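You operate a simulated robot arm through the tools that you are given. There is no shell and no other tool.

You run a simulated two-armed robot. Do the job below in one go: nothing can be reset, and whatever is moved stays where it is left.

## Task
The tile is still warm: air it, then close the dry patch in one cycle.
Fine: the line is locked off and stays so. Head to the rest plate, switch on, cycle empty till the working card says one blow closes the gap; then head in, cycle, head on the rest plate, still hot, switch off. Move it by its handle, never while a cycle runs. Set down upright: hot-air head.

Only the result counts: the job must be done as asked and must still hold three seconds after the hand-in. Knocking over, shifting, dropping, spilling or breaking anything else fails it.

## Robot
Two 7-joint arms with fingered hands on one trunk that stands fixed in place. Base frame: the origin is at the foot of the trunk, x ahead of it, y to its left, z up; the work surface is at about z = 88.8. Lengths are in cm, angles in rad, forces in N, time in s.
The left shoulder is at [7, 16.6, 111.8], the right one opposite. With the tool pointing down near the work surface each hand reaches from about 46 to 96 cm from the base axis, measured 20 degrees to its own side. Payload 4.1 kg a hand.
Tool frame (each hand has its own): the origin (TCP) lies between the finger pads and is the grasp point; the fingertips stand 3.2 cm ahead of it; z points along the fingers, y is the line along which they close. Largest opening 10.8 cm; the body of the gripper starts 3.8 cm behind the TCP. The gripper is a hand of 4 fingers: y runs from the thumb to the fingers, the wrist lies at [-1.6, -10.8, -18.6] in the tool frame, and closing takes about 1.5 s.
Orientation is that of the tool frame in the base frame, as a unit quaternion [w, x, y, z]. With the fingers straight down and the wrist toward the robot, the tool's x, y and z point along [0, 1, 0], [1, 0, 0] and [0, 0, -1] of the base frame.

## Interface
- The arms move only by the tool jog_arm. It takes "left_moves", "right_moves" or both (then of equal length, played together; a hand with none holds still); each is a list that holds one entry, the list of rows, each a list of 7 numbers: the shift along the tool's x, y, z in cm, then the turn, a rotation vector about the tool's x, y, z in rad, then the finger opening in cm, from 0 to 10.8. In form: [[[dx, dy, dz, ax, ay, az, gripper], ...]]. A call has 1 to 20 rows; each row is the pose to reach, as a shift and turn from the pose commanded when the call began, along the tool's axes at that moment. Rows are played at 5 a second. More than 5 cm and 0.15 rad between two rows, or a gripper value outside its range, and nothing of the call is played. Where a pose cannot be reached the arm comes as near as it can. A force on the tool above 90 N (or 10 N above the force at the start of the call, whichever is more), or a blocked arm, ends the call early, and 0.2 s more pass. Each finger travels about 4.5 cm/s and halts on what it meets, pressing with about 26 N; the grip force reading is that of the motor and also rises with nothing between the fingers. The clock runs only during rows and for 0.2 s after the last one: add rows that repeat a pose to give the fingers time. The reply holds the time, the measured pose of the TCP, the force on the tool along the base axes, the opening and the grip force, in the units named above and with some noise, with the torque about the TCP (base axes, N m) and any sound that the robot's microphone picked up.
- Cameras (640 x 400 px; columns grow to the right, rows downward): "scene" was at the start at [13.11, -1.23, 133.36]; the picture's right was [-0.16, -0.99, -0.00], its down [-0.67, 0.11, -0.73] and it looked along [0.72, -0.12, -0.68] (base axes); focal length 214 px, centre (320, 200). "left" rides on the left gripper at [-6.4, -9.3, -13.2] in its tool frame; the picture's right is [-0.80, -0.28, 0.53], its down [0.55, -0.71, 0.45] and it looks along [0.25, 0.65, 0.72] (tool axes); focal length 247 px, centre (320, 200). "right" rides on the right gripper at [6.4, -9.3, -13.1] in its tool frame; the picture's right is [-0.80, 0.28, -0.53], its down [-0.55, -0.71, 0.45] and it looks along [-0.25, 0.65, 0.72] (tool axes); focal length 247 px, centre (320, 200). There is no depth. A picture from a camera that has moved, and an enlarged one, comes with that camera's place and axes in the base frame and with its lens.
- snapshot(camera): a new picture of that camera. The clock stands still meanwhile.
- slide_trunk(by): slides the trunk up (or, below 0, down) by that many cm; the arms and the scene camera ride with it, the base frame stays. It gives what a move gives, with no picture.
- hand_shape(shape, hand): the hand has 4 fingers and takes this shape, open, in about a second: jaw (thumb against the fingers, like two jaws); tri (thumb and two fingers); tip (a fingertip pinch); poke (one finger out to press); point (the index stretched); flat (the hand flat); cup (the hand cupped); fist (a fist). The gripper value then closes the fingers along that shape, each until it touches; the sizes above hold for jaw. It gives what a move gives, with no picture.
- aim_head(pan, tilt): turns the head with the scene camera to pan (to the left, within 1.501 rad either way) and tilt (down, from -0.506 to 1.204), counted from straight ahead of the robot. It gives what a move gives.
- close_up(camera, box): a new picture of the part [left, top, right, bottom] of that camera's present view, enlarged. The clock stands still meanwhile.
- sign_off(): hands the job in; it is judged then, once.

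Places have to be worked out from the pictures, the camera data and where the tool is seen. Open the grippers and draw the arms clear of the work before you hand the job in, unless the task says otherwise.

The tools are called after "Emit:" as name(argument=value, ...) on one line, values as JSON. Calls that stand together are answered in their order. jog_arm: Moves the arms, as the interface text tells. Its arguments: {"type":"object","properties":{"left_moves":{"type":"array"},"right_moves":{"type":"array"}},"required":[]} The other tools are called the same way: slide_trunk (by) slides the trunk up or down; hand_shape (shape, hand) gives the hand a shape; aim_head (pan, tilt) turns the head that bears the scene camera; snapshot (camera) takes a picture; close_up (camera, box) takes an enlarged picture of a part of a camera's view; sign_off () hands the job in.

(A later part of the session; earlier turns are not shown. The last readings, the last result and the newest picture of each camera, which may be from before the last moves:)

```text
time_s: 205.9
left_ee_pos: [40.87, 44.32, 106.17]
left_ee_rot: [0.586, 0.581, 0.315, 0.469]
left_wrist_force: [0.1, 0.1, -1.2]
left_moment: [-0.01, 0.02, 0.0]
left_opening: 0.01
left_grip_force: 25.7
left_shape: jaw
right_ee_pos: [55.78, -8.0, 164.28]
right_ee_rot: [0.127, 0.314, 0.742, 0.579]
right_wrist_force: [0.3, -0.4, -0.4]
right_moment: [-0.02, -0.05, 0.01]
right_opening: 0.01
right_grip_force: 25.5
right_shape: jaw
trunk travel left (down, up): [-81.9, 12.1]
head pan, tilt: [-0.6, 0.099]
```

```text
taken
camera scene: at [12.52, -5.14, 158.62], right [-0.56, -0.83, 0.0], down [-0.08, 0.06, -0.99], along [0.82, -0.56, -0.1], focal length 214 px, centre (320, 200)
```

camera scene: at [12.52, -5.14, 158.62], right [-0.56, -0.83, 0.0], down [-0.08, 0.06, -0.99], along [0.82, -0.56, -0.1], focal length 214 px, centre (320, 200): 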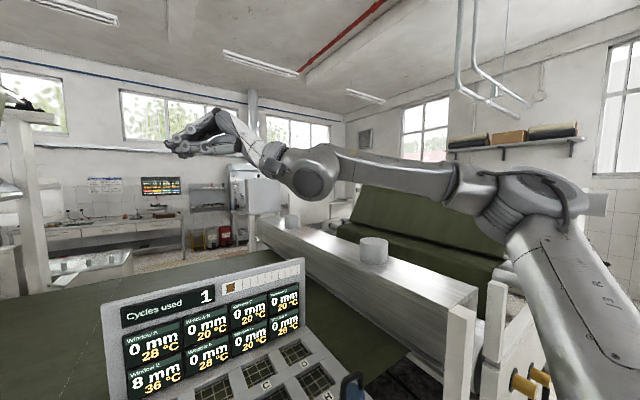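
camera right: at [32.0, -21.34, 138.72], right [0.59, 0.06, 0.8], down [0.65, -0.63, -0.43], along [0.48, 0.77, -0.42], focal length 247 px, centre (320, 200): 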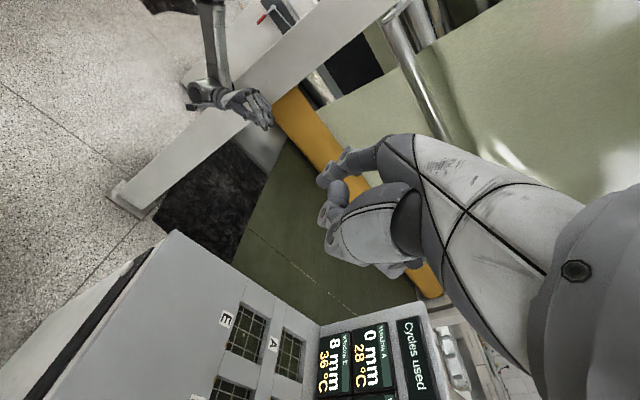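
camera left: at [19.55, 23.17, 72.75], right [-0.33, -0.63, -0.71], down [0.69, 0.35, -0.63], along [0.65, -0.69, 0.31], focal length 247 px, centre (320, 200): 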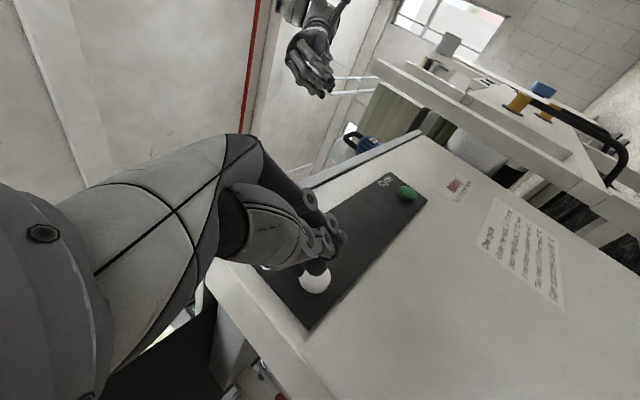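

The palm now points up-left (β crossed over). Now I sweep the hand around the forearm's line by way of forward-right and down, keeping the wrist in place, so the forearm twist unwinds toward its original side.

Emit:
jog_arm(right_moves=[[[-2.24, 0.57, -0.29, -0.0295, -0.0812, 0.0662, 0], [-4.55, 0.59, -0.53, -0.0373, -0.1653, 0.1353, 0], [-6.8, 0.05, -0.7, -0.0229, -0.2485, 0.2041, 0], [-8.87, -1.01, -0.81, 0.0129, -0.3274, 0.2698, 0], [-10.64, -2.55, -0.84, 0.0694, -0.3991, 0.3297, 0], [-12.02, -4.44, -0.82, 0.1441, -0.4602, 0.3814, 0], [-12.95, -6.59, -0.75, 0.2337, -0.5076, 0.4219, 0], [-13.41, -8.87, -0.66, 0.3351, -0.5396, 0.4502, 0], [-13.39, -11.19, -0.55, 0.4442, -0.5546, 0.4643, 0], [-12.94, -13.41, -0.44, 0.5555, -0.5514, 0.4638, 0], [-12.08, -15.44, -0.34, 0.6642, -0.5299, 0.448, 0], [-10.91, -17.23, -0.24, 0.7659, -0.4908, 0.4178, 0], [-9.47, -18.71, -0.14, 0.8553, -0.436, 0.3741, 0], [-7.84, -19.83, -0.04, 0.9281, -0.3678, 0.3194, 0], [-6.09, -20.6, 0.08, 0.9807, -0.2892, 0.2557, 0], [-6.09, -20.6, 0.08, 0.9807, -0.2892, 0.2557, 0]]])

Emit:
snapshot(camera="scene")

```text
time_s: 209.3
left_ee_pos: [40.88, 44.42, 106.09]
left_ee_rot: [0.586, 0.58, 0.316, 0.47]
left_wrist_force: [-0.1, 0.4, -0.4]
left_moment: [0.03, 0.02, -0.03]
left_opening: 0.02
left_grip_force: 25.7
left_shape: jaw
right_ee_pos: [54.87, -19.39, 144.86]
right_ee_rot: [0.011, 0.47, 0.876, 0.111]
right_wrist_force: [-0.4, 0.2, 0.5]
right_moment: [-0.03, 0.01, 0.0]
right_opening: 0.0
right_grip_force: 26.0
right_shape: jaw
right hand out of reach, approached as far as the arm can: row 1, 15, 16
trunk travel left (down, up): [-81.9, 12.1]
head pan, tilt: [-0.6, 0.099]
```

```text
taken
camera scene: at [12.36, -4.99, 158.65], right [-0.56, -0.83, 0.0], down [-0.08, 0.06, -1.0], along [0.82, -0.56, -0.1], focal length 214 px, centre (320, 200)
```

scene: 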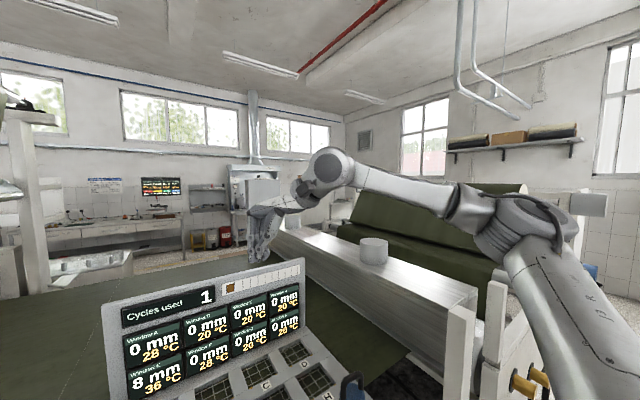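

The forearm now slopes up to the wrist as in the original posture, so the unwinding seems to have worked. I straighten the hand to plain fingers-down and test the way toward window E.

Emit:
jog_arm(right_moves=[[[-0.5, 0.1, 1.2, 0.03, -0.024, 0.097, 0], [-0.9, 0.3, 2.3, 0.059, -0.048, 0.195, 0], [-1.4, 0.4, 3.5, 0.088, -0.072, 0.292, 0], [-1.9, 0.5, 4.7, 0.117, -0.096, 0.389, 0], [-2.3, 0.7, 5.8, 0.147, -0.12, 0.487, 0], [-2.8, 0.8, 7, 0.176, -0.144, 0.584, 0], [-2.8, 0.8, 7, 0.176, -0.144, 0.584, 0]]])

Emit:
jog_arm(right_moves=[[[2.5, 1.3, 2.5, 0, 0, 0, 0], [5, 2.6, 5, 0, 0, 0, 0], [7.5, 3.9, 7.5, 0, 0, 0, 0], [10, 5.2, 10, 0, 0, 0, 0], [12.5, 6.5, 12.5, 0, 0, 0, 0], [15, 7.8, 15, 0, 0, 0, 0], [17.5, 9, 17.5, 0, 0, 0, 0], [20, 10.2, 20, 0, 0, 0, 0], [22, 11.4, 22.5, 0, 0, 0, 0], [22, 11.4, 22.5, 0, 0, 0, 0]]])

Emit:
aim_head(pan=-0.3, tilt=0.6)

Emit:
snapshot(camera="scene")

```text
time_s: 210.9
left_ee_pos: [40.78, 44.27, 106.16]
left_ee_rot: [0.586, 0.58, 0.315, 0.47]
left_wrist_force: [0.7, 0.0, 0.1]
left_moment: [0.0, -0.02, -0.04]
left_opening: 0.0
left_grip_force: 26.4
left_shape: jaw
right_ee_pos: [58.12, -20.08, 137.85]
right_ee_rot: [-0.002, 0.705, 0.709, 0.001]
right_wrist_force: [0.4, 0.5, 0.1]
right_moment: [0.0, 0.0, 0.02]
right_opening: 0.02
right_grip_force: 25.8
right_shape: jaw
trunk travel left (down, up): [-81.9, 12.1]
head pan, tilt: [-0.6, 0.099]
```

```text
time_s: 213.1
left_ee_pos: [40.87, 44.44, 106.08]
left_ee_rot: [0.586, 0.58, 0.315, 0.471]
left_wrist_force: [0.1, 0.1, 0.3]
left_moment: [-0.02, 0.0, -0.01]
left_opening: 0.0
left_grip_force: 26.2
left_shape: jaw
right_ee_pos: [54.34, -15.19, 129.15]
right_ee_rot: [-0.001, 0.704, 0.71, 0.001]
right_wrist_force: [-0.3, 0.7, -0.5]
right_moment: [-0.03, 0.03, 0.01]
right_opening: 0.0
right_grip_force: 25.8
right_shape: jaw
right hand out of reach, approached as far as the arm can: row 1, 2, 3, 4, 5, 6, 7, 8, 9, 10
trunk travel left (down, up): [-81.9, 12.1]
head pan, tilt: [-0.6, 0.099]
```

```text
time_s: 214.1
left_ee_pos: [40.85, 44.37, 106.15]
left_ee_rot: [0.586, 0.58, 0.315, 0.47]
left_wrist_force: [0.1, 0.0, 0.5]
left_moment: [0.0, 0.02, -0.04]
left_opening: 0.0
left_grip_force: 26.1
left_shape: jaw
right_ee_pos: [54.51, -15.27, 129.08]
right_ee_rot: [-0.001, 0.705, 0.709, 0.0]
right_wrist_force: [0.9, -0.2, 1.5]
right_moment: [-0.01, 0.02, 0.03]
right_opening: 0.0
right_grip_force: 25.5
right_shape: jaw
trunk travel left (down, up): [-81.9, 12.1]
head pan, tilt: [-0.3, 0.6]
```

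```text
taken
camera scene: at [13.36, -2.52, 154.02], right [-0.3, -0.96, 0.0], down [-0.54, 0.17, -0.83], along [0.79, -0.24, -0.56], focal length 214 px, centre (320, 200)
```

scene: 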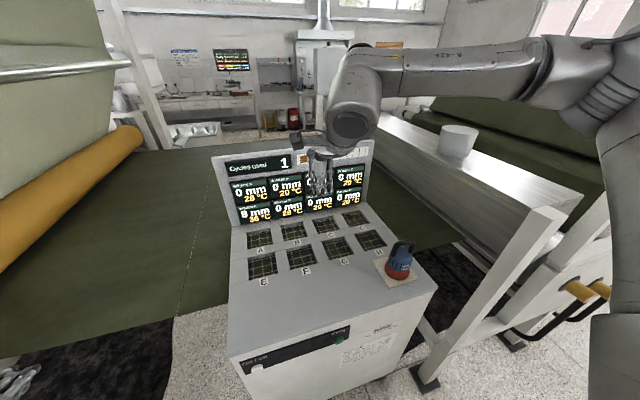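

Still limited near here. Calculating the wrist angles, with the trunk low and the hand yawed about 50° the forearm and palm line up, which should reach On/off with the knuckles foremost. I test this in the air: draw back to (38, −14, 139) and yaw progressively while moving left.

Emit:
jog_arm(right_moves=[[[0, -2.8, -1.8, 0, 0, -0.06, 0], [0.3, -5.6, -3.6, 0, 0, -0.12, 0], [0.6, -8.4, -5.4, 0, 0, -0.19, 0], [0.9, -11.2, -7.2, 0, 0, -0.26, 0], [1.2, -14, -9, 0, 0, -0.33, 0], [1.3, -16.5, -10, 0, 0, -0.4, 0], [1.3, -16.5, -10, 0, 0, -0.5, 0], [1.3, -16.5, -10, 0, 0, -0.6, 0], [1.3, -16.5, -10, 0, 0, -0.7, 0], [1.3, -16.5, -10, 0, 0, -0.8, 0], [1.3, -16.5, -10, 0, 0, -0.87, 0], [1.3, -16.5, -10, 0, 0, -0.87, 0]]])

Emit:
snapshot(camera="scene")

```text
time_s: 216.7
left_ee_pos: [40.78, 44.33, 106.11]
left_ee_rot: [0.586, 0.58, 0.315, 0.47]
left_wrist_force: [-1.0, 0.6, -0.6]
left_moment: [0.0, -0.01, -0.01]
left_opening: 0.0
left_grip_force: 25.4
left_shape: jaw
right_ee_pos: [37.08, -14.63, 138.23]
right_ee_rot: [-0.001, 0.35, 0.937, 0.0]
right_wrist_force: [0.4, -0.6, 0.2]
right_moment: [0.03, -0.01, -0.01]
right_opening: 0.0
right_grip_force: 25.7
right_shape: jaw
trunk travel left (down, up): [-81.9, 12.1]
head pan, tilt: [-0.3, 0.6]
```

```text
taken
camera scene: at [13.25, -2.47, 154.03], right [-0.3, -0.96, 0.0], down [-0.54, 0.17, -0.83], along [0.79, -0.24, -0.56], focal length 214 px, centre (320, 200)
```

scene: 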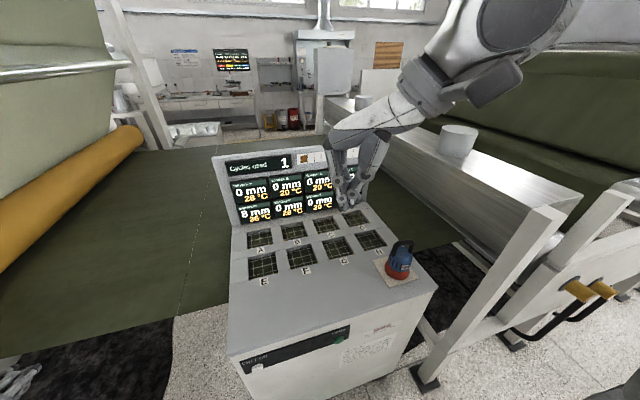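

No warnings at yaw 49°. Now straight left toward y ≈ 5.5, at this height.

Emit:
jog_arm(right_moves=[[[1.6, 1.9, 0.4, 0, 0, 0, 0], [3.3, 3.8, 0.8, 0, 0, 0, 0], [4.9, 5.7, 1.2, 0, 0, 0, 0], [6.6, 7.6, 1.6, 0, 0, 0, 0], [8.2, 9.4, 2, 0, 0, 0, 0], [9.8, 11.3, 2.5, 0, 0, 0, 0], [11.5, 13.2, 3.2, 0, 0, 0, 0], [13.1, 15.1, 4, 0, 0, 0, 0], [13.1, 15.1, 4, 0, 0, 0, 0]]])

Emit:
snapshot(camera="scene")

Emit:
snapshot(camera="right")

```text
time_s: 218.7
left_ee_pos: [40.89, 44.31, 106.23]
left_ee_rot: [0.585, 0.58, 0.316, 0.47]
left_wrist_force: [0.2, 1.0, -0.3]
left_moment: [0.0, 0.01, 0.02]
left_opening: 0.0
left_grip_force: 26.2
left_shape: jaw
right_ee_pos: [36.22, -2.62, 136.13]
right_ee_rot: [-0.001, 0.339, 0.941, 0.002]
right_wrist_force: [0.2, -0.6, -0.2]
right_moment: [-0.02, 0.0, 0.02]
right_opening: 0.0
right_grip_force: 26.3
right_shape: jaw
right hand out of reach, approached as far as the arm can: row 5, 6, 7, 8, 9
trunk travel left (down, up): [-81.9, 12.1]
head pan, tilt: [-0.3, 0.6]
```

```text
taken
camera scene: at [13.3, -2.56, 154.02], right [-0.3, -0.96, 0.0], down [-0.54, 0.17, -0.83], along [0.79, -0.24, -0.56], focal length 214 px, centre (320, 200)
```

scene: 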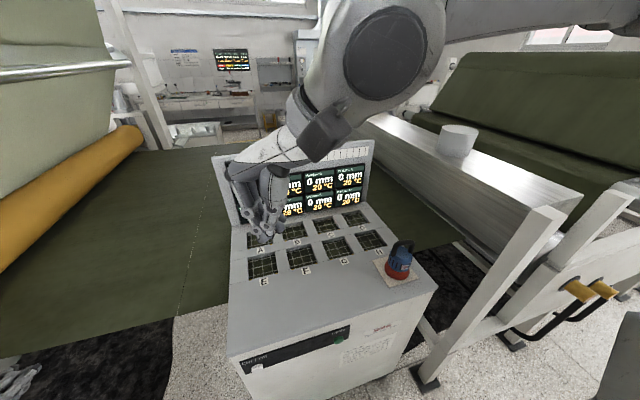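

```text
taken
camera right: at [25.53, -5.83, 149.3], right [0.79, -0.29, 0.53], down [-0.03, -0.89, -0.45], along [0.61, 0.34, -0.72], focal length 247 px, centre (320, 200)
```

right: 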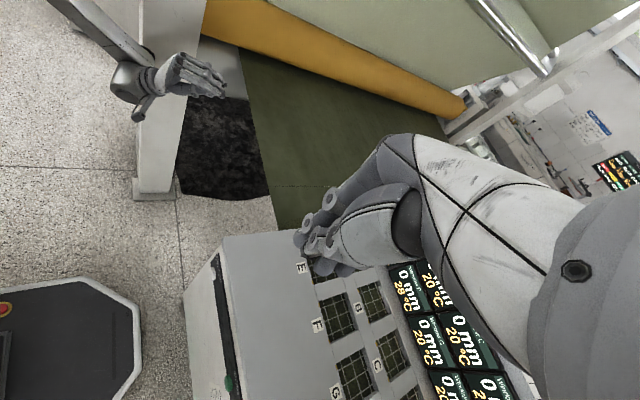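

Better: y = −2.6 now. With the hand flat, the fingertips would extend in line with the palm, several cm further left and forward. I set the "flat" shape here in the air and look.

Emit:
hand_shape(hand="right", shape="flat")

Emit:
close_up(camera="scene", box=[200, 80, 400, 280])

Emit:
snapshot(camera="right")

```text
time_s: 219.6
left_ee_pos: [40.87, 44.36, 106.1]
left_ee_rot: [0.586, 0.58, 0.316, 0.47]
left_wrist_force: [0.2, 0.2, 0.0]
left_moment: [0.02, -0.01, 0.0]
left_opening: 0.0
left_grip_force: 26.3
left_shape: jaw
right_ee_pos: [36.27, -2.58, 136.25]
right_ee_rot: [-0.002, 0.339, 0.941, 0.001]
right_wrist_force: [0.5, 0.2, 0.3]
right_moment: [0.0, -0.01, 0.03]
right_opening: 0.0
right_grip_force: 0.1
right_shape: flat
trunk travel left (down, up): [-81.9, 12.1]
head pan, tilt: [-0.3, 0.6]
```

```text
2.00 times, centred on (300, 180) of scene
camera zoom: at [13.36, -2.49, 154.02], right [-0.3, -0.96, 0.0], down [-0.54, 0.17, -0.82], along [0.79, -0.24, -0.57], focal length 429 px, centre (360, 240)
```

zoom: 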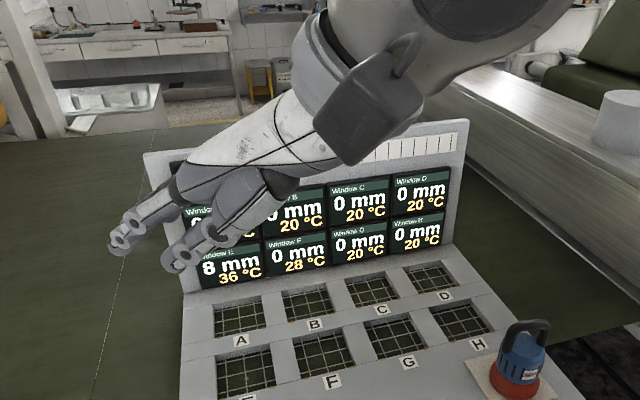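

```text
taken
camera right: at [25.59, -5.76, 149.29], right [0.8, -0.29, 0.53], down [-0.03, -0.89, -0.45], along [0.61, 0.34, -0.72], focal length 247 px, centre (320, 200)
```

right: 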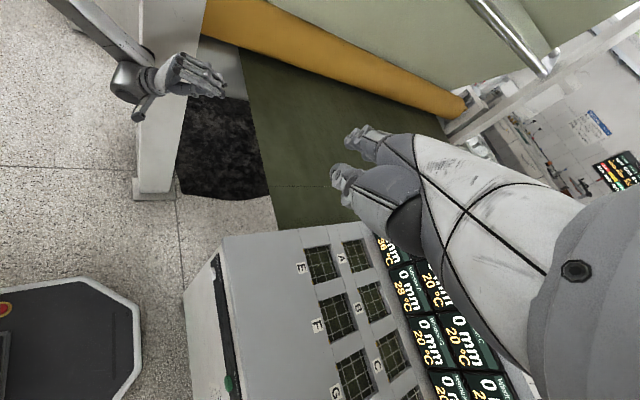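

In the flat shape the fingertips extend about 8 cm forward and 10 cm left of the TCP at this yaw, leading the rest of the hand. So TCP (33.3, −2, 78) would press On/off and (33.3, −28, 78) Cycle. I draw the hand back to x≈30.5 before lowering the trunk.

Emit:
jog_arm(right_moves=[[[1, -1, 0, 0, 0, 0, 0], [2, -2, 0, 0, 0, 0, 0], [3, -3, 0, 0, 0, 0, 0], [4, -4, 0, 0, 0, 0, 0], [4, -4.3, 0, 0, 0, 0, 0]]])

Emit:
snapshot(camera="scene")

```text
time_s: 220.8
left_ee_pos: [40.83, 44.36, 106.18]
left_ee_rot: [0.586, 0.581, 0.314, 0.47]
left_wrist_force: [-0.2, -0.6, -0.1]
left_moment: [0.02, 0.01, 0.03]
left_opening: 0.0
left_grip_force: 25.9
left_shape: jaw
right_ee_pos: [30.19, -3.58, 136.13]
right_ee_rot: [-0.001, 0.34, 0.941, 0.001]
right_wrist_force: [-0.3, -0.5, -0.1]
right_moment: [-0.04, -0.01, 0.01]
right_opening: 0.02
right_grip_force: 0.1
right_shape: flat
trunk travel left (down, up): [-81.9, 12.1]
head pan, tilt: [-0.3, 0.6]
```

```text
taken
camera scene: at [13.38, -2.53, 154.01], right [-0.3, -0.96, 0.0], down [-0.54, 0.17, -0.82], along [0.79, -0.24, -0.57], focal length 214 px, centre (320, 200)
```

scene: 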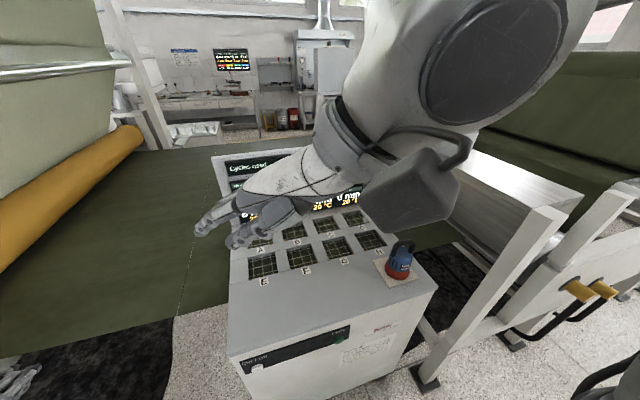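

No limit warnings, tips at x≈38.5. Now I lower the trunk 40 cm and check the clearances.

Emit:
slide_trunk(by=-40)

Emit:
aim_head(pan=0.15, tilt=0.9)

Emit:
snapshot(camera="scene")

Emit:
snapshot(camera="right")

Emit:
snapshot(camera="left")

```text
time_s: 224.6
left_ee_pos: [40.9, 44.37, 66.14]
left_ee_rot: [0.586, 0.58, 0.315, 0.47]
left_wrist_force: [-0.6, 0.2, 0.0]
left_moment: [0.01, -0.01, -0.02]
left_opening: 0.0
left_grip_force: 26.3
left_shape: jaw
right_ee_pos: [30.16, -3.52, 96.0]
right_ee_rot: [-0.002, 0.34, 0.94, 0.002]
right_wrist_force: [-0.5, 0.1, 0.3]
right_moment: [0.03, -0.02, 0.01]
right_opening: 0.04
right_grip_force: 0.1
right_shape: flat
trunk travel left (down, up): [-41.9, 52.1]
head pan, tilt: [-0.3, 0.6]
```

```text
time_s: 225.5
left_ee_pos: [40.79, 44.44, 66.26]
left_ee_rot: [0.586, 0.581, 0.315, 0.469]
left_wrist_force: [-0.6, 0.1, -0.2]
left_moment: [-0.04, 0.01, -0.02]
left_opening: 0.0
left_grip_force: 25.8
left_shape: jaw
right_ee_pos: [30.15, -3.49, 96.03]
right_ee_rot: [-0.001, 0.34, 0.941, 0.002]
right_wrist_force: [-0.1, -0.5, 0.6]
right_moment: [0.0, 0.02, -0.02]
right_opening: 0.02
right_grip_force: 0.1
right_shape: flat
trunk travel left (down, up): [-41.9, 52.1]
head pan, tilt: [0.15, 0.901]
```

```text
taken
camera scene: at [12.36, 1.24, 111.54], right [0.15, -0.99, 0.0], down [-0.77, -0.12, -0.62], along [0.61, 0.09, -0.78], focal length 214 px, centre (320, 200)
```

scene: 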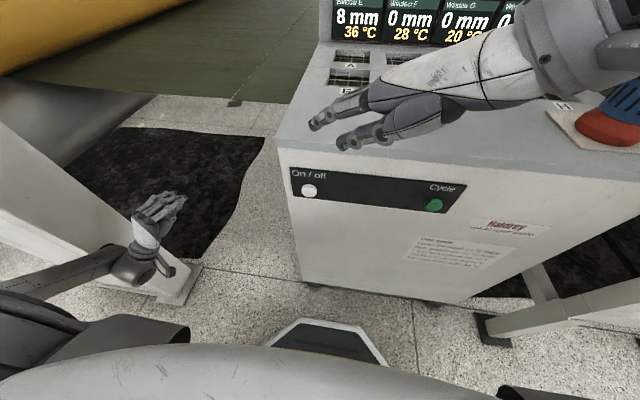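

```text
taken
camera right: at [19.42, -6.65, 109.16], right [0.8, -0.29, 0.53], down [-0.03, -0.89, -0.45], along [0.61, 0.34, -0.72], focal length 247 px, centre (320, 200)
```

right: 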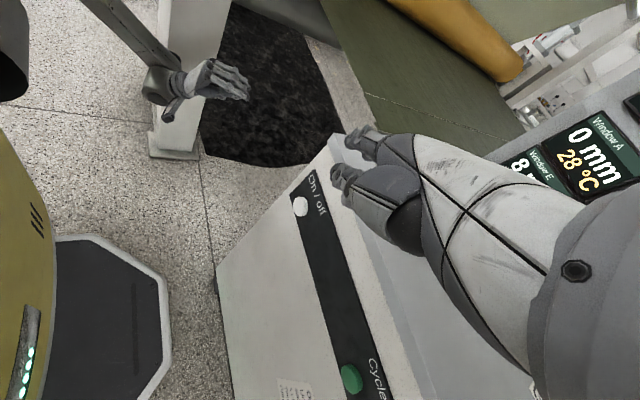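

```text
taken
camera left: at [28.18, 44.73, 54.27], right [0.25, -0.9, -0.35], down [0.74, 0.41, -0.53], along [0.63, -0.12, 0.77], focal length 247 px, centre (320, 200)
```

left: 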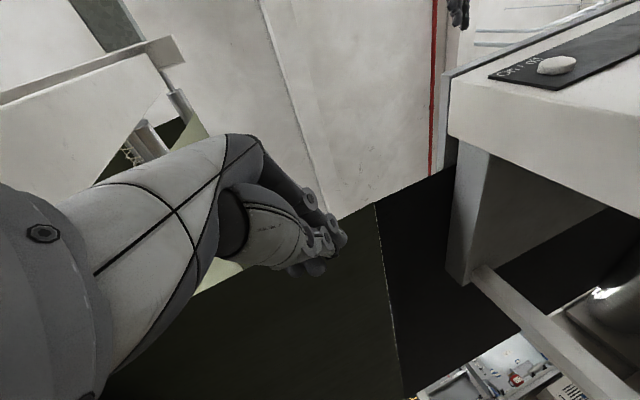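

Very good views now: fingertips at about (38.4, 5.9, 94.7), buttons confirmed at z≈76.4–76.8. I lower another 18 cm so the fingertips are at button height.

Emit:
slide_trunk(by=-18)

Emit:
snapshot(camera="scene")

Emit:
snapshot(camera="right")

```text
time_s: 227.5
left_ee_pos: [40.83, 44.38, 48.2]
left_ee_rot: [0.586, 0.58, 0.314, 0.47]
left_wrist_force: [-0.1, 0.1, 0.4]
left_moment: [-0.03, 0.03, -0.01]
left_opening: 0.0
left_grip_force: 25.5
left_shape: jaw
right_ee_pos: [30.11, -3.46, 78.0]
right_ee_rot: [-0.002, 0.34, 0.94, 0.002]
right_wrist_force: [-0.2, 0.0, -1.0]
right_moment: [-0.01, 0.01, -0.01]
right_opening: 0.0
right_grip_force: 0.0
right_shape: flat
trunk travel left (down, up): [-23.9, 70.1]
head pan, tilt: [0.15, 0.901]
```

```text
taken
camera scene: at [12.35, 1.24, 93.55], right [0.15, -0.99, 0.0], down [-0.77, -0.12, -0.62], along [0.61, 0.09, -0.78], focal length 214 px, centre (320, 200)
```

scene: 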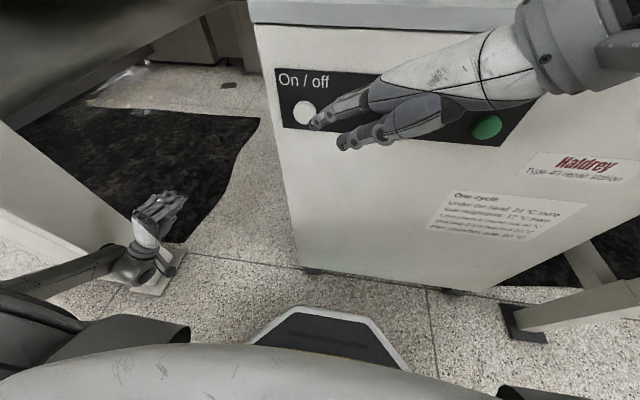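

```text
taken
camera right: at [19.41, -6.66, 91.16], right [0.8, -0.29, 0.53], down [-0.03, -0.89, -0.45], along [0.61, 0.34, -0.72], focal length 247 px, centre (320, 200)
```

right: 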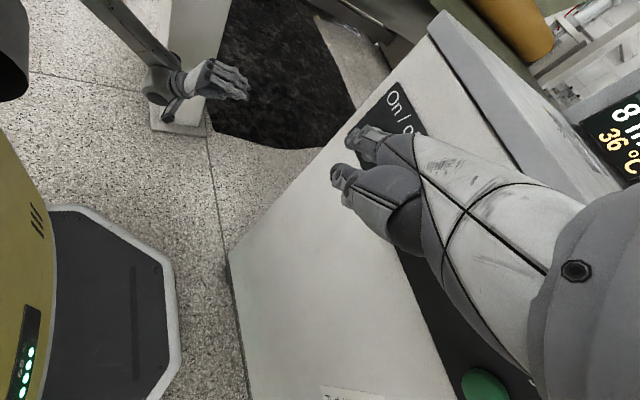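

Fingertips are at button height now, just right of On/off. I zoom in to place them exactly.

Emit:
close_up(camera="scene", box=[270, 60, 410, 160])

Emit:
close_up(camera="right", box=[310, 70, 450, 220])

```text
4.00 times, centred on (340, 110) of scene
camera zoom: at [12.35, 1.24, 93.55], right [0.15, -0.99, 0.0], down [-0.77, -0.12, -0.62], along [0.61, 0.09, -0.78], focal length 858 px, centre (240, 560)
```

zoom: 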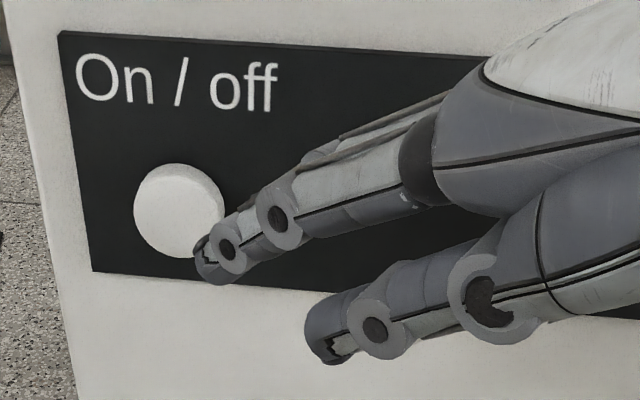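

```text
2.67 times, centred on (380, 145) of right
camera zoom: at [19.41, -6.66, 91.16], right [0.8, -0.29, 0.53], down [-0.03, -0.89, -0.45], along [0.61, 0.34, -0.72], focal length 659 px, centre (160, 347)
```

zoom: 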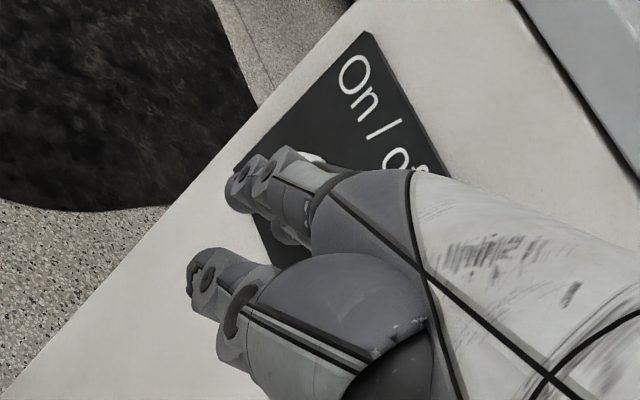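

The index tip is at about (34.5, 5.4, 79); the outer finger leads at about (38.5, 2.5, 79). I shift the hand 4.5 cm left and 2.3 cm down, still short of the panel.

Emit:
jog_arm(right_moves=[[[0.7, 0.9, 0.6, 0, 0, 0, 0], [1.4, 1.7, 1.2, 0, 0, 0, 0], [2.1, 2.6, 1.8, 0, 0, 0, 0], [2.87, 3.47, 2.3, 0, 0, 0, 0], [2.87, 3.47, 2.3, 0, 0, 0, 0]]])

Emit:
close_up(camera="scene", box=[250, 60, 410, 160])

```text
time_s: 228.7
left_ee_pos: [40.81, 44.46, 48.17]
left_ee_rot: [0.586, 0.58, 0.315, 0.47]
left_wrist_force: [-0.8, -0.1, 0.3]
left_moment: [0.0, 0.0, 0.05]
left_opening: 0.0
left_grip_force: 26.3
left_shape: jaw
right_ee_pos: [30.11, -1.86, 77.1]
right_ee_rot: [-0.001, 0.34, 0.941, 0.002]
right_wrist_force: [-0.2, 0.9, -0.1]
right_moment: [0.04, 0.02, -0.02]
right_opening: 0.02
right_grip_force: 0.1
right_shape: flat
right hand out of reach, approached as far as the arm can: row 2, 3, 4, 5
trunk travel left (down, up): [-23.9, 70.1]
head pan, tilt: [0.15, 0.901]
```

```text
4.00 times, centred on (330, 110) of scene
camera zoom: at [12.36, 1.24, 93.54], right [0.15, -0.99, 0.0], down [-0.77, -0.12, -0.62], along [0.61, 0.09, -0.78], focal length 858 px, centre (280, 560)
```

zoom: 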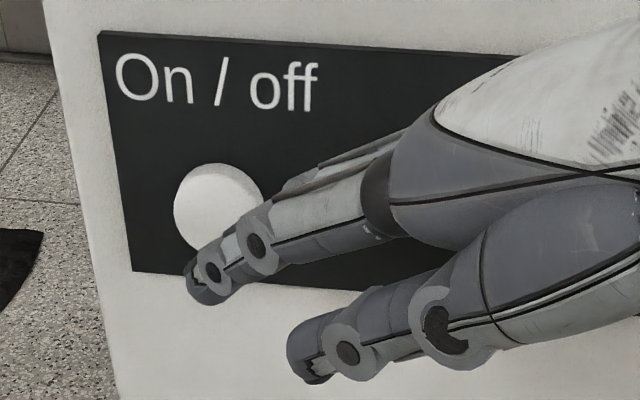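

The hand is at its leftward limit here, with the leading fingertip about 2 cm short in y. I yaw it a further 15° (fingers point more to the left) while easing forward.

Emit:
jog_arm(right_moves=[[[-0.3, 0.5, 0.3, 0, 0, -0.07, 0], [-0.6, 1, 0.5, 0, 0, -0.14, 0], [-0.9, 1.5, 0.8, 0, 0, -0.2, 0], [-1.2, 2, 1.1, 0, 0, -0.26, 0], [-1.2, 2, 1.1, 0, 0, -0.26, 0]]])

Emit:
close_up(camera="scene", box=[250, 60, 410, 160])

Emit:
snapshot(camera="right")

```text
time_s: 229.9
left_ee_pos: [40.84, 44.32, 48.13]
left_ee_rot: [0.586, 0.581, 0.314, 0.47]
left_wrist_force: [-0.3, 0.0, -1.0]
left_moment: [0.01, 0.0, 0.02]
left_opening: 0.01
left_grip_force: 26.0
left_shape: jaw
right_ee_pos: [32.89, -1.58, 76.38]
right_ee_rot: [-0.001, 0.214, 0.977, 0.002]
right_wrist_force: [0.8, -0.4, -0.6]
right_moment: [0.02, 0.02, 0.0]
right_opening: 0.0
right_grip_force: 0.0
right_shape: flat
right hand out of reach, approached as far as the arm can: row 3, 4, 5
trunk travel left (down, up): [-23.9, 70.1]
head pan, tilt: [0.15, 0.901]
```

```text
4.00 times, centred on (330, 110) of scene
camera zoom: at [12.36, 1.24, 93.54], right [0.15, -0.99, 0.0], down [-0.77, -0.12, -0.62], along [0.61, 0.09, -0.78], focal length 858 px, centre (280, 560)
```

zoom: 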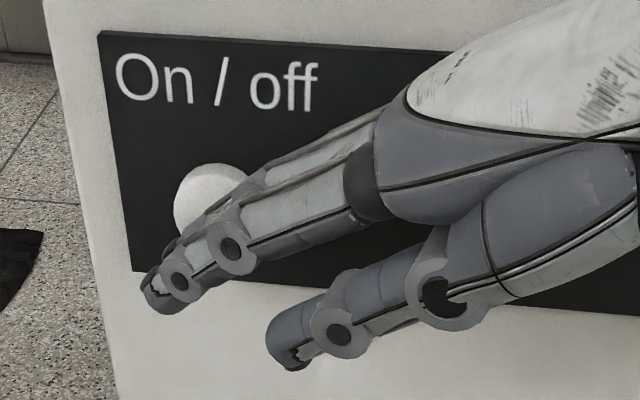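

```text
taken
camera right: at [23.4, -7.31, 89.43], right [0.84, -0.08, 0.53], down [0.2, -0.87, -0.45], along [0.5, 0.49, -0.72], focal length 247 px, centre (320, 200)
```

right: 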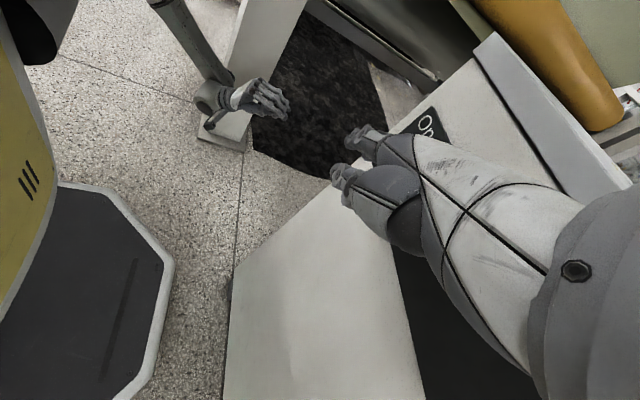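

Now the leading (outer) fingertip is at about (39.2, 6.3, 77.4). A little more yaw will bring it over the button's middle; I add 0.17 rad with a slight advance.

Emit:
jog_arm(right_moves=[[[-0.5, 0.4, 0.2, 0, 0, -0.06, 0], [-1, 0.8, 0.3, 0, 0, -0.12, 0], [-1.5, 1.2, 0.5, 0, 0, -0.17, 0], [-1.5, 1.2, 0.5, 0, 0, -0.17, 0]]])

Emit:
close_up(camera="scene", box=[250, 60, 410, 160])

Emit:
close_up(camera="left", box=[420, 0, 640, 140])

```text
time_s: 230.9
left_ee_pos: [40.87, 44.31, 48.15]
left_ee_rot: [0.585, 0.58, 0.315, 0.471]
left_wrist_force: [-0.4, 0.6, 0.0]
left_moment: [-0.05, -0.04, 0.01]
left_opening: 0.03
left_grip_force: 25.7
left_shape: jaw
right_ee_pos: [32.25, -2.47, 75.31]
right_ee_rot: [0.0, 0.134, 0.991, 0.001]
right_wrist_force: [0.3, -0.8, 0.6]
right_moment: [-0.01, 0.0, -0.02]
right_opening: 0.0
right_grip_force: 0.0
right_shape: flat
right hand out of reach, approached as far as the arm can: row 1, 2, 3, 4
trunk travel left (down, up): [-23.9, 70.1]
head pan, tilt: [0.15, 0.901]
```

```text
4.00 times, centred on (330, 110) of scene
camera zoom: at [12.36, 1.23, 93.54], right [0.15, -0.99, 0.0], down [-0.78, -0.12, -0.62], along [0.61, 0.09, -0.78], focal length 858 px, centre (280, 560)
```

zoom: 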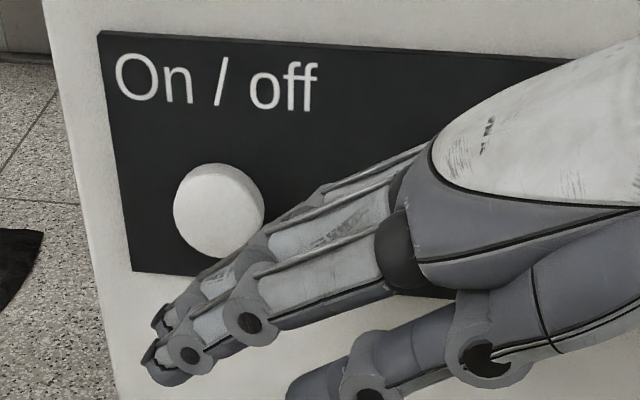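

```text
2.86 times, centred on (530, 70) of left
camera zoom: at [28.18, 44.73, 36.27], right [0.25, -0.9, -0.35], down [0.74, 0.41, -0.53], along [0.63, -0.12, 0.77], focal length 706 px, centre (-280, 571)
```

zoom: 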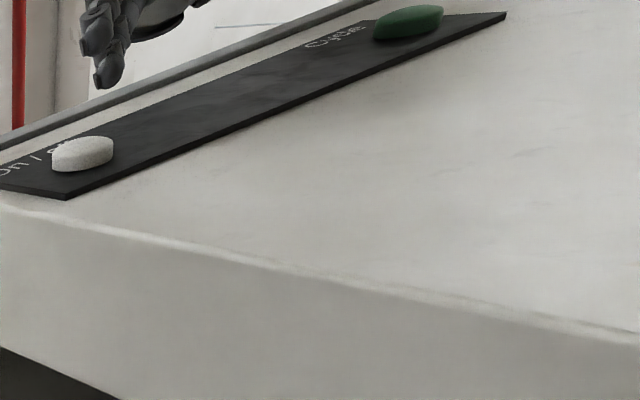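

The arm holds its leftward limit, but rolling the hand so that the fingers point more level to the left would extend them about 6 cm further. For wrist room I lower the trunk 8 cm first, then roll by 0.5 rad while re-aiming the fingertips in front of On/off.

Emit:
slide_trunk(by=-8)

Emit:
jog_arm(right_moves=[[[0.3, 0.2, -0.8, -0.08, 0.022, 0, 0], [0.1, 0.7, -1.6, -0.16, 0.044, 0, 0], [-0.1, 1.2, -2.4, -0.24, 0.066, 0, 0], [-0.2, 1.8, -3.2, -0.32, 0.089, 0, 0], [-0.4, 2.4, -3.8, -0.4, 0.111, 0, 0], [-0.56, 3.06, -4.2, -0.482, 0.133, 0, 0], [-0.56, 3.06, -4.2, -0.482, 0.133, 0, 0]]])

Emit:
snapshot(camera="scene")

Emit:
snapshot(camera="right")

```text
time_s: 232.1
left_ee_pos: [40.94, 44.41, 40.13]
left_ee_rot: [0.586, 0.58, 0.315, 0.47]
left_wrist_force: [-0.4, 0.3, 0.3]
left_moment: [0.0, -0.01, 0.01]
left_opening: 0.0
left_grip_force: 26.0
left_shape: jaw
right_ee_pos: [32.17, -2.3, 67.29]
right_ee_rot: [0.0, 0.134, 0.991, 0.002]
right_wrist_force: [0.3, -0.3, -0.6]
right_moment: [0.03, -0.01, 0.01]
right_opening: 0.0
right_grip_force: 0.1
right_shape: flat
trunk travel left (down, up): [-15.9, 78.1]
head pan, tilt: [0.15, 0.901]
```

```text
time_s: 233.7
left_ee_pos: [40.85, 44.37, 40.21]
left_ee_rot: [0.586, 0.58, 0.315, 0.47]
left_wrist_force: [0.1, -0.5, 0.5]
left_moment: [0.02, 0.01, 0.0]
left_opening: 0.0
left_grip_force: 25.6
left_shape: jaw
right_ee_pos: [31.35, 2.96, 71.1]
right_ee_rot: [-0.031, 0.132, 0.959, 0.247]
right_wrist_force: [-0.1, 1.1, 1.1]
right_moment: [-0.01, 0.01, 0.02]
right_opening: 0.0
right_grip_force: 0.1
right_shape: flat
right hand out of reach, approached as far as the arm can: row 1, 2, 3, 4, 5, 6, 7
trunk travel left (down, up): [-15.9, 78.1]
head pan, tilt: [0.15, 0.901]
```

```text
taken
camera scene: at [12.36, 1.24, 85.54], right [0.15, -0.99, 0.0], down [-0.77, -0.12, -0.62], along [0.61, 0.09, -0.78], focal length 214 px, centre (320, 200)
```

scene: 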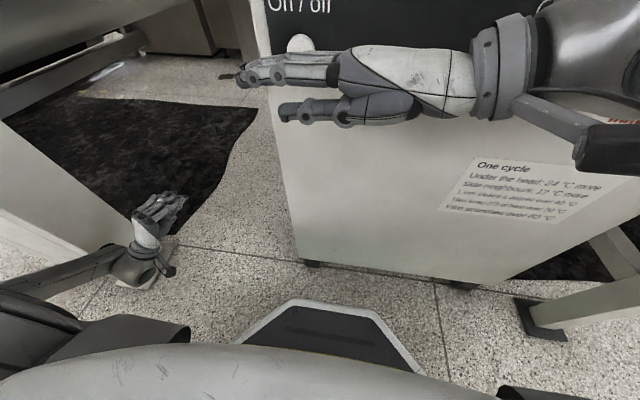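

```text
taken
camera right: at [22.78, -9.77, 79.06], right [0.84, -0.21, 0.5], down [0.34, -0.51, -0.79], along [0.42, 0.83, -0.36], focal length 247 px, centre (320, 200)
```

right: 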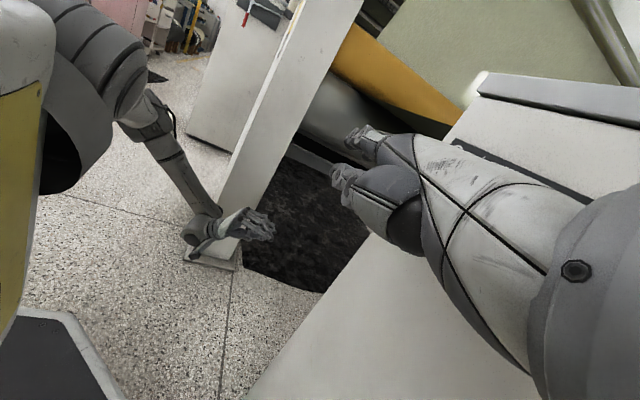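

Now the fingers extend well across in front of On/off (outer finger at y≈8, z≈77, about 5 cm from the button). I turn the hand slightly so the fingertips lead the wrist more before pushing forward.

Emit:
jog_arm(right_moves=[[[-0.4, -0.1, 0, -0.008, -0.028, 0.052, 0], [-0.8, -0.2, 0, -0.015, -0.056, 0.105, 0], [-1.1, -0.25, -0.06, -0.0225, -0.084, 0.157, 0], [-1.1, -0.25, -0.06, -0.0225, -0.084, 0.157, 0]]])

Emit:
aim_head(pan=0.1, tilt=0.5)

Emit:
snapshot(camera="scene")

Emit:
snapshot(camera="left")

```text
time_s: 234.7
left_ee_pos: [40.97, 44.45, 40.25]
left_ee_rot: [0.586, 0.58, 0.314, 0.47]
left_wrist_force: [-0.1, -0.2, 1.2]
left_moment: [0.0, 0.0, -0.04]
left_opening: 0.0
left_grip_force: 25.9
left_shape: jaw
right_ee_pos: [32.27, 2.51, 70.83]
right_ee_rot: [-0.01, 0.216, 0.944, 0.248]
right_wrist_force: [-0.3, -0.5, -0.3]
right_moment: [-0.04, -0.03, -0.01]
right_opening: 0.0
right_grip_force: 0.0
right_shape: flat
trunk travel left (down, up): [-15.9, 78.1]
head pan, tilt: [0.15, 0.901]
```

```text
time_s: 235.5
left_ee_pos: [40.84, 44.37, 40.1]
left_ee_rot: [0.586, 0.581, 0.314, 0.47]
left_wrist_force: [0.6, -0.4, 0.0]
left_moment: [-0.02, 0.0, -0.03]
left_opening: 0.0
left_grip_force: 26.0
left_shape: jaw
right_ee_pos: [32.3, 2.37, 70.94]
right_ee_rot: [-0.01, 0.215, 0.944, 0.248]
right_wrist_force: [-0.6, 0.0, 0.3]
right_moment: [0.0, -0.01, 0.02]
right_opening: 0.0
right_grip_force: 0.0
right_shape: flat
trunk travel left (down, up): [-15.9, 78.1]
head pan, tilt: [0.099, 0.499]
```

```text
taken
camera scene: at [13.94, 1.02, 88.92], right [0.1, -0.99, 0.0], down [-0.48, -0.05, -0.88], along [0.87, 0.09, -0.48], focal length 214 px, centre (320, 200)
```

scene: 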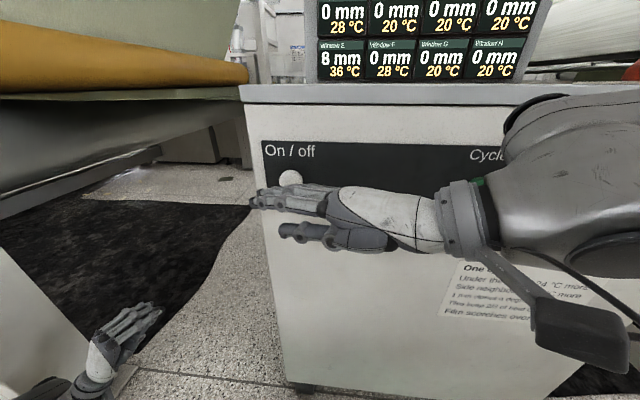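

```text
taken
camera left: at [28.18, 44.73, 28.27], right [0.25, -0.9, -0.35], down [0.74, 0.41, -0.53], along [0.63, -0.12, 0.77], focal length 247 px, centre (320, 200)
```

left: 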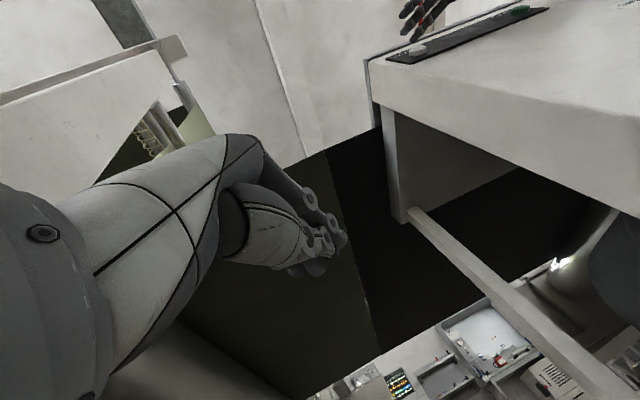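

Perfect alignment: the leading fingertip is at about (38.4, 8.6, 76.0), straight in front of On/off, and the wrist is far from Cycle. I advance 2.2 cm first.

Emit:
jog_arm(right_moves=[[[-0.5, 0.22, 0.05, 0, 0, 0, 0], [-1, 0.45, 0.1, 0, 0, 0, 0], [-1.5, 0.68, 0.15, 0, 0, 0, 0], [-1.99, 0.9, 0.19, 0, 0, 0, 0], [-1.99, 0.9, 0.19, 0, 0, 0, 0]]])

Emit:
close_up(camera="scene", box=[240, 130, 400, 260])

```text
time_s: 236.7
left_ee_pos: [40.81, 44.39, 40.23]
left_ee_rot: [0.586, 0.58, 0.315, 0.469]
left_wrist_force: [-1.3, 0.5, -0.3]
left_moment: [0.01, 0.02, -0.04]
left_opening: 0.02
left_grip_force: 26.0
left_shape: jaw
right_ee_pos: [34.42, 2.19, 70.98]
right_ee_rot: [-0.011, 0.214, 0.945, 0.249]
right_wrist_force: [-3.0, -0.4, 0.7]
right_moment: [0.06, -0.2, 0.18]
right_opening: 0.0
right_grip_force: 0.0
right_shape: flat
trunk travel left (down, up): [-15.9, 78.1]
head pan, tilt: [0.099, 0.499]
heard: click
```

```text
3.08 times, centred on (320, 195) of scene
camera zoom: at [13.92, 1.01, 88.93], right [0.1, -0.99, 0.0], down [-0.48, -0.05, -0.88], along [0.87, 0.09, -0.48], focal length 660 px, centre (320, 215)
```

zoom: 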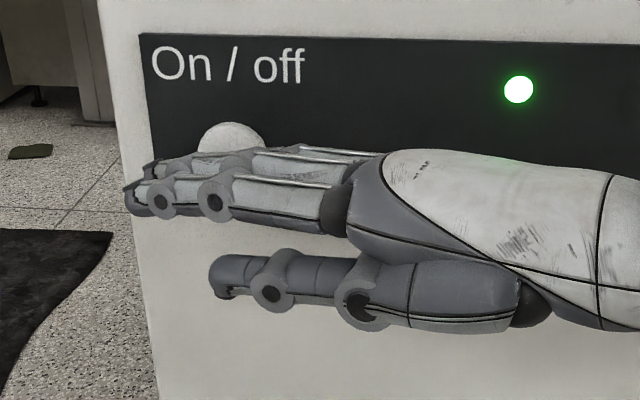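

A click was heard and a green lamp lit: the station is on. I withdraw straight back.

Emit:
jog_arm(right_moves=[[[0.7, -0.3, -0.07, 0, 0, 0, 0], [1.5, -0.68, -0.14, 0, 0, 0, 0], [2.3, -1.05, -0.2, 0, 0, 0, 0], [3, -1.36, -0.28, 0, 0, 0, 0], [3, -1.36, -0.28, 0, 0, 0, 0]]])

Emit:
snapshot(camera="scene")

```text
time_s: 237.9
left_ee_pos: [40.92, 44.39, 40.19]
left_ee_rot: [0.585, 0.58, 0.315, 0.471]
left_wrist_force: [0.8, 0.6, -0.5]
left_moment: [-0.02, 0.02, 0.0]
left_opening: 0.0
left_grip_force: 26.0
left_shape: jaw
right_ee_pos: [31.37, 2.34, 70.95]
right_ee_rot: [-0.011, 0.215, 0.945, 0.248]
right_wrist_force: [-0.6, -0.4, 0.6]
right_moment: [0.02, -0.03, 0.0]
right_opening: 0.02
right_grip_force: 0.0
right_shape: flat
trunk travel left (down, up): [-15.9, 78.1]
head pan, tilt: [0.099, 0.499]
```

```text
taken
camera scene: at [13.94, 1.02, 88.93], right [0.1, -0.99, 0.0], down [-0.48, -0.05, -0.88], along [0.87, 0.09, -0.48], focal length 214 px, centre (320, 200)
```

scene: 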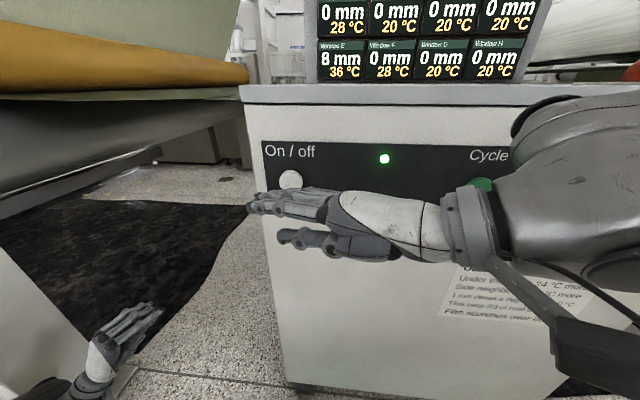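

The lamp stays lit. Now I slide the hand to the right, 4 cm off the panel, to stand in front of Cycle.

Emit:
jog_arm(right_moves=[[[-1.2, -2.3, -1.4, 0, 0, 0, 0], [-2.3, -4.6, -2.8, 0, 0, 0, 0], [-3.5, -6.9, -4.1, 0, 0, 0, 0], [-4.7, -9.2, -5.5, 0, 0, 0, 0], [-5.8, -11.4, -6.9, 0, 0, 0, 0], [-7, -13.7, -8.3, 0, 0, 0, 0], [-8.2, -16, -9.6, 0, 0, 0, 0], [-9.3, -18.3, -11, 0, 0, 0, 0], [-10.5, -20.6, -12.4, 0, 0, 0, 0], [-10.5, -20.6, -12.4, 0, 0, 0, 0]]])

Emit:
snapshot(camera="scene")

```text
time_s: 240.1
left_ee_pos: [40.84, 44.35, 40.09]
left_ee_rot: [0.586, 0.58, 0.316, 0.47]
left_wrist_force: [-0.5, 0.5, 0.0]
left_moment: [-0.01, 0.02, -0.01]
left_opening: 0.01
left_grip_force: 26.3
left_shape: jaw
right_ee_pos: [27.59, -7.28, 70.58]
right_ee_rot: [-0.01, 0.217, 0.944, 0.247]
right_wrist_force: [1.3, 0.3, -0.1]
right_moment: [0.0, 0.04, -0.01]
right_opening: 0.02
right_grip_force: 0.0
right_shape: flat
right hand out of reach, approached as far as the arm can: row 3, 4, 5, 6, 7, 8, 9, 10
trunk travel left (down, up): [-15.9, 78.1]
head pan, tilt: [0.099, 0.499]
```

```text
taken
camera scene: at [13.94, 1.01, 88.93], right [0.1, -0.99, 0.0], down [-0.48, -0.05, -0.88], along [0.87, 0.09, -0.48], focal length 214 px, centre (320, 200)
```

scene: 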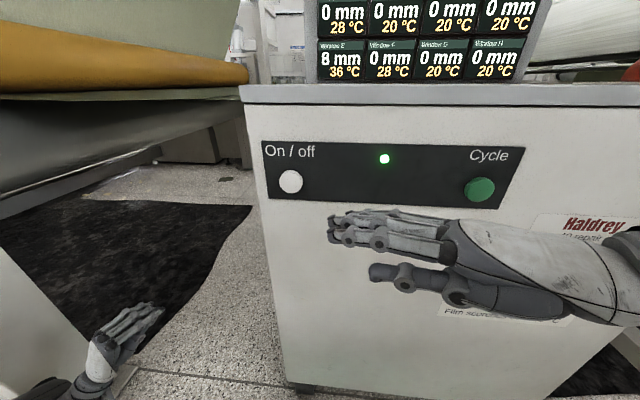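

Midway the elbow is fully folded. A lower trunk gives room: I lower it 10 cm, raise the hand back to height and continue right.

Emit:
slide_trunk(by=-10)

Emit:
jog_arm(right_moves=[[[0.3, 1.2, -2.3, 0, 0, 0, 0], [0.6, 2.4, -4.6, 0, 0, 0, 0], [1, 3.7, -6.9, 0, 0, 0, 0], [1.3, 4.9, -9.2, 0, 0, 0, 0], [-0.2, 3, -10.2, 0, 0, 0, 0], [-1.7, 1, -11.2, 0, 0, 0, 0], [-3.2, -1, -12.2, 0, 0, 0, 0], [-4.7, -3, -13.2, 0, 0, 0, 0], [-6.2, -5, -14.5, 0, 0, 0, 0], [-7.5, -7, -16, 0, 0, 0, 0], [-8.6, -7, -17, 0, 0, 0, 0], [-8.6, -7, -17, 0, 0, 0, 0]]])

Emit:
snapshot(camera="scene")

```text
time_s: 241.5
left_ee_pos: [40.78, 44.46, 30.02]
left_ee_rot: [0.585, 0.58, 0.316, 0.47]
left_wrist_force: [-0.6, 0.7, 0.5]
left_moment: [-0.02, 0.0, 0.01]
left_opening: 0.0
left_grip_force: 25.7
left_shape: jaw
right_ee_pos: [27.6, -7.23, 60.36]
right_ee_rot: [-0.01, 0.217, 0.944, 0.248]
right_wrist_force: [0.0, 0.3, -0.6]
right_moment: [-0.01, 0.02, -0.01]
right_opening: 0.01
right_grip_force: 0.0
right_shape: flat
trunk travel left (down, up): [-5.9, 88.1]
head pan, tilt: [0.099, 0.499]
```

```text
time_s: 244.1
left_ee_pos: [40.91, 44.37, 30.25]
left_ee_rot: [0.586, 0.58, 0.315, 0.47]
left_wrist_force: [0.2, 0.5, 0.0]
left_moment: [-0.01, -0.02, 0.04]
left_opening: 0.0
left_grip_force: 25.8
left_shape: jaw
right_ee_pos: [25.54, -9.15, 73.4]
right_ee_rot: [-0.009, 0.22, 0.944, 0.248]
right_wrist_force: [0.0, -0.2, 0.4]
right_moment: [0.02, -0.03, -0.03]
right_opening: 10.36
right_grip_force: 0.1
right_shape: flat
right hand out of reach, approached as far as the arm can: row 5, 6, 7, 8, 9, 10, 11, 12
trunk travel left (down, up): [-5.9, 88.1]
head pan, tilt: [0.099, 0.499]
```

```text
taken
camera scene: at [13.94, 1.01, 78.93], right [0.1, -0.99, 0.0], down [-0.48, -0.05, -0.88], along [0.87, 0.09, -0.48], focal length 214 px, centre (320, 200)
```

scene: 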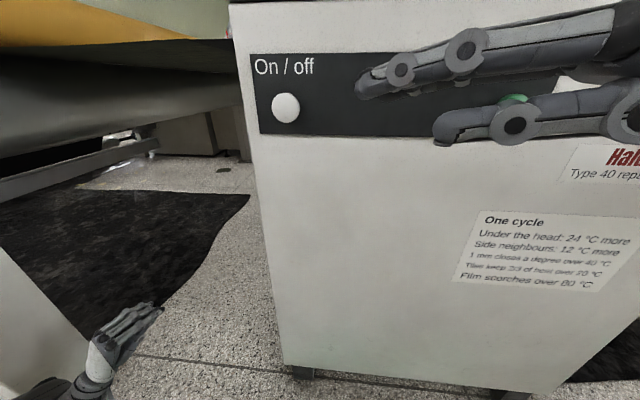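

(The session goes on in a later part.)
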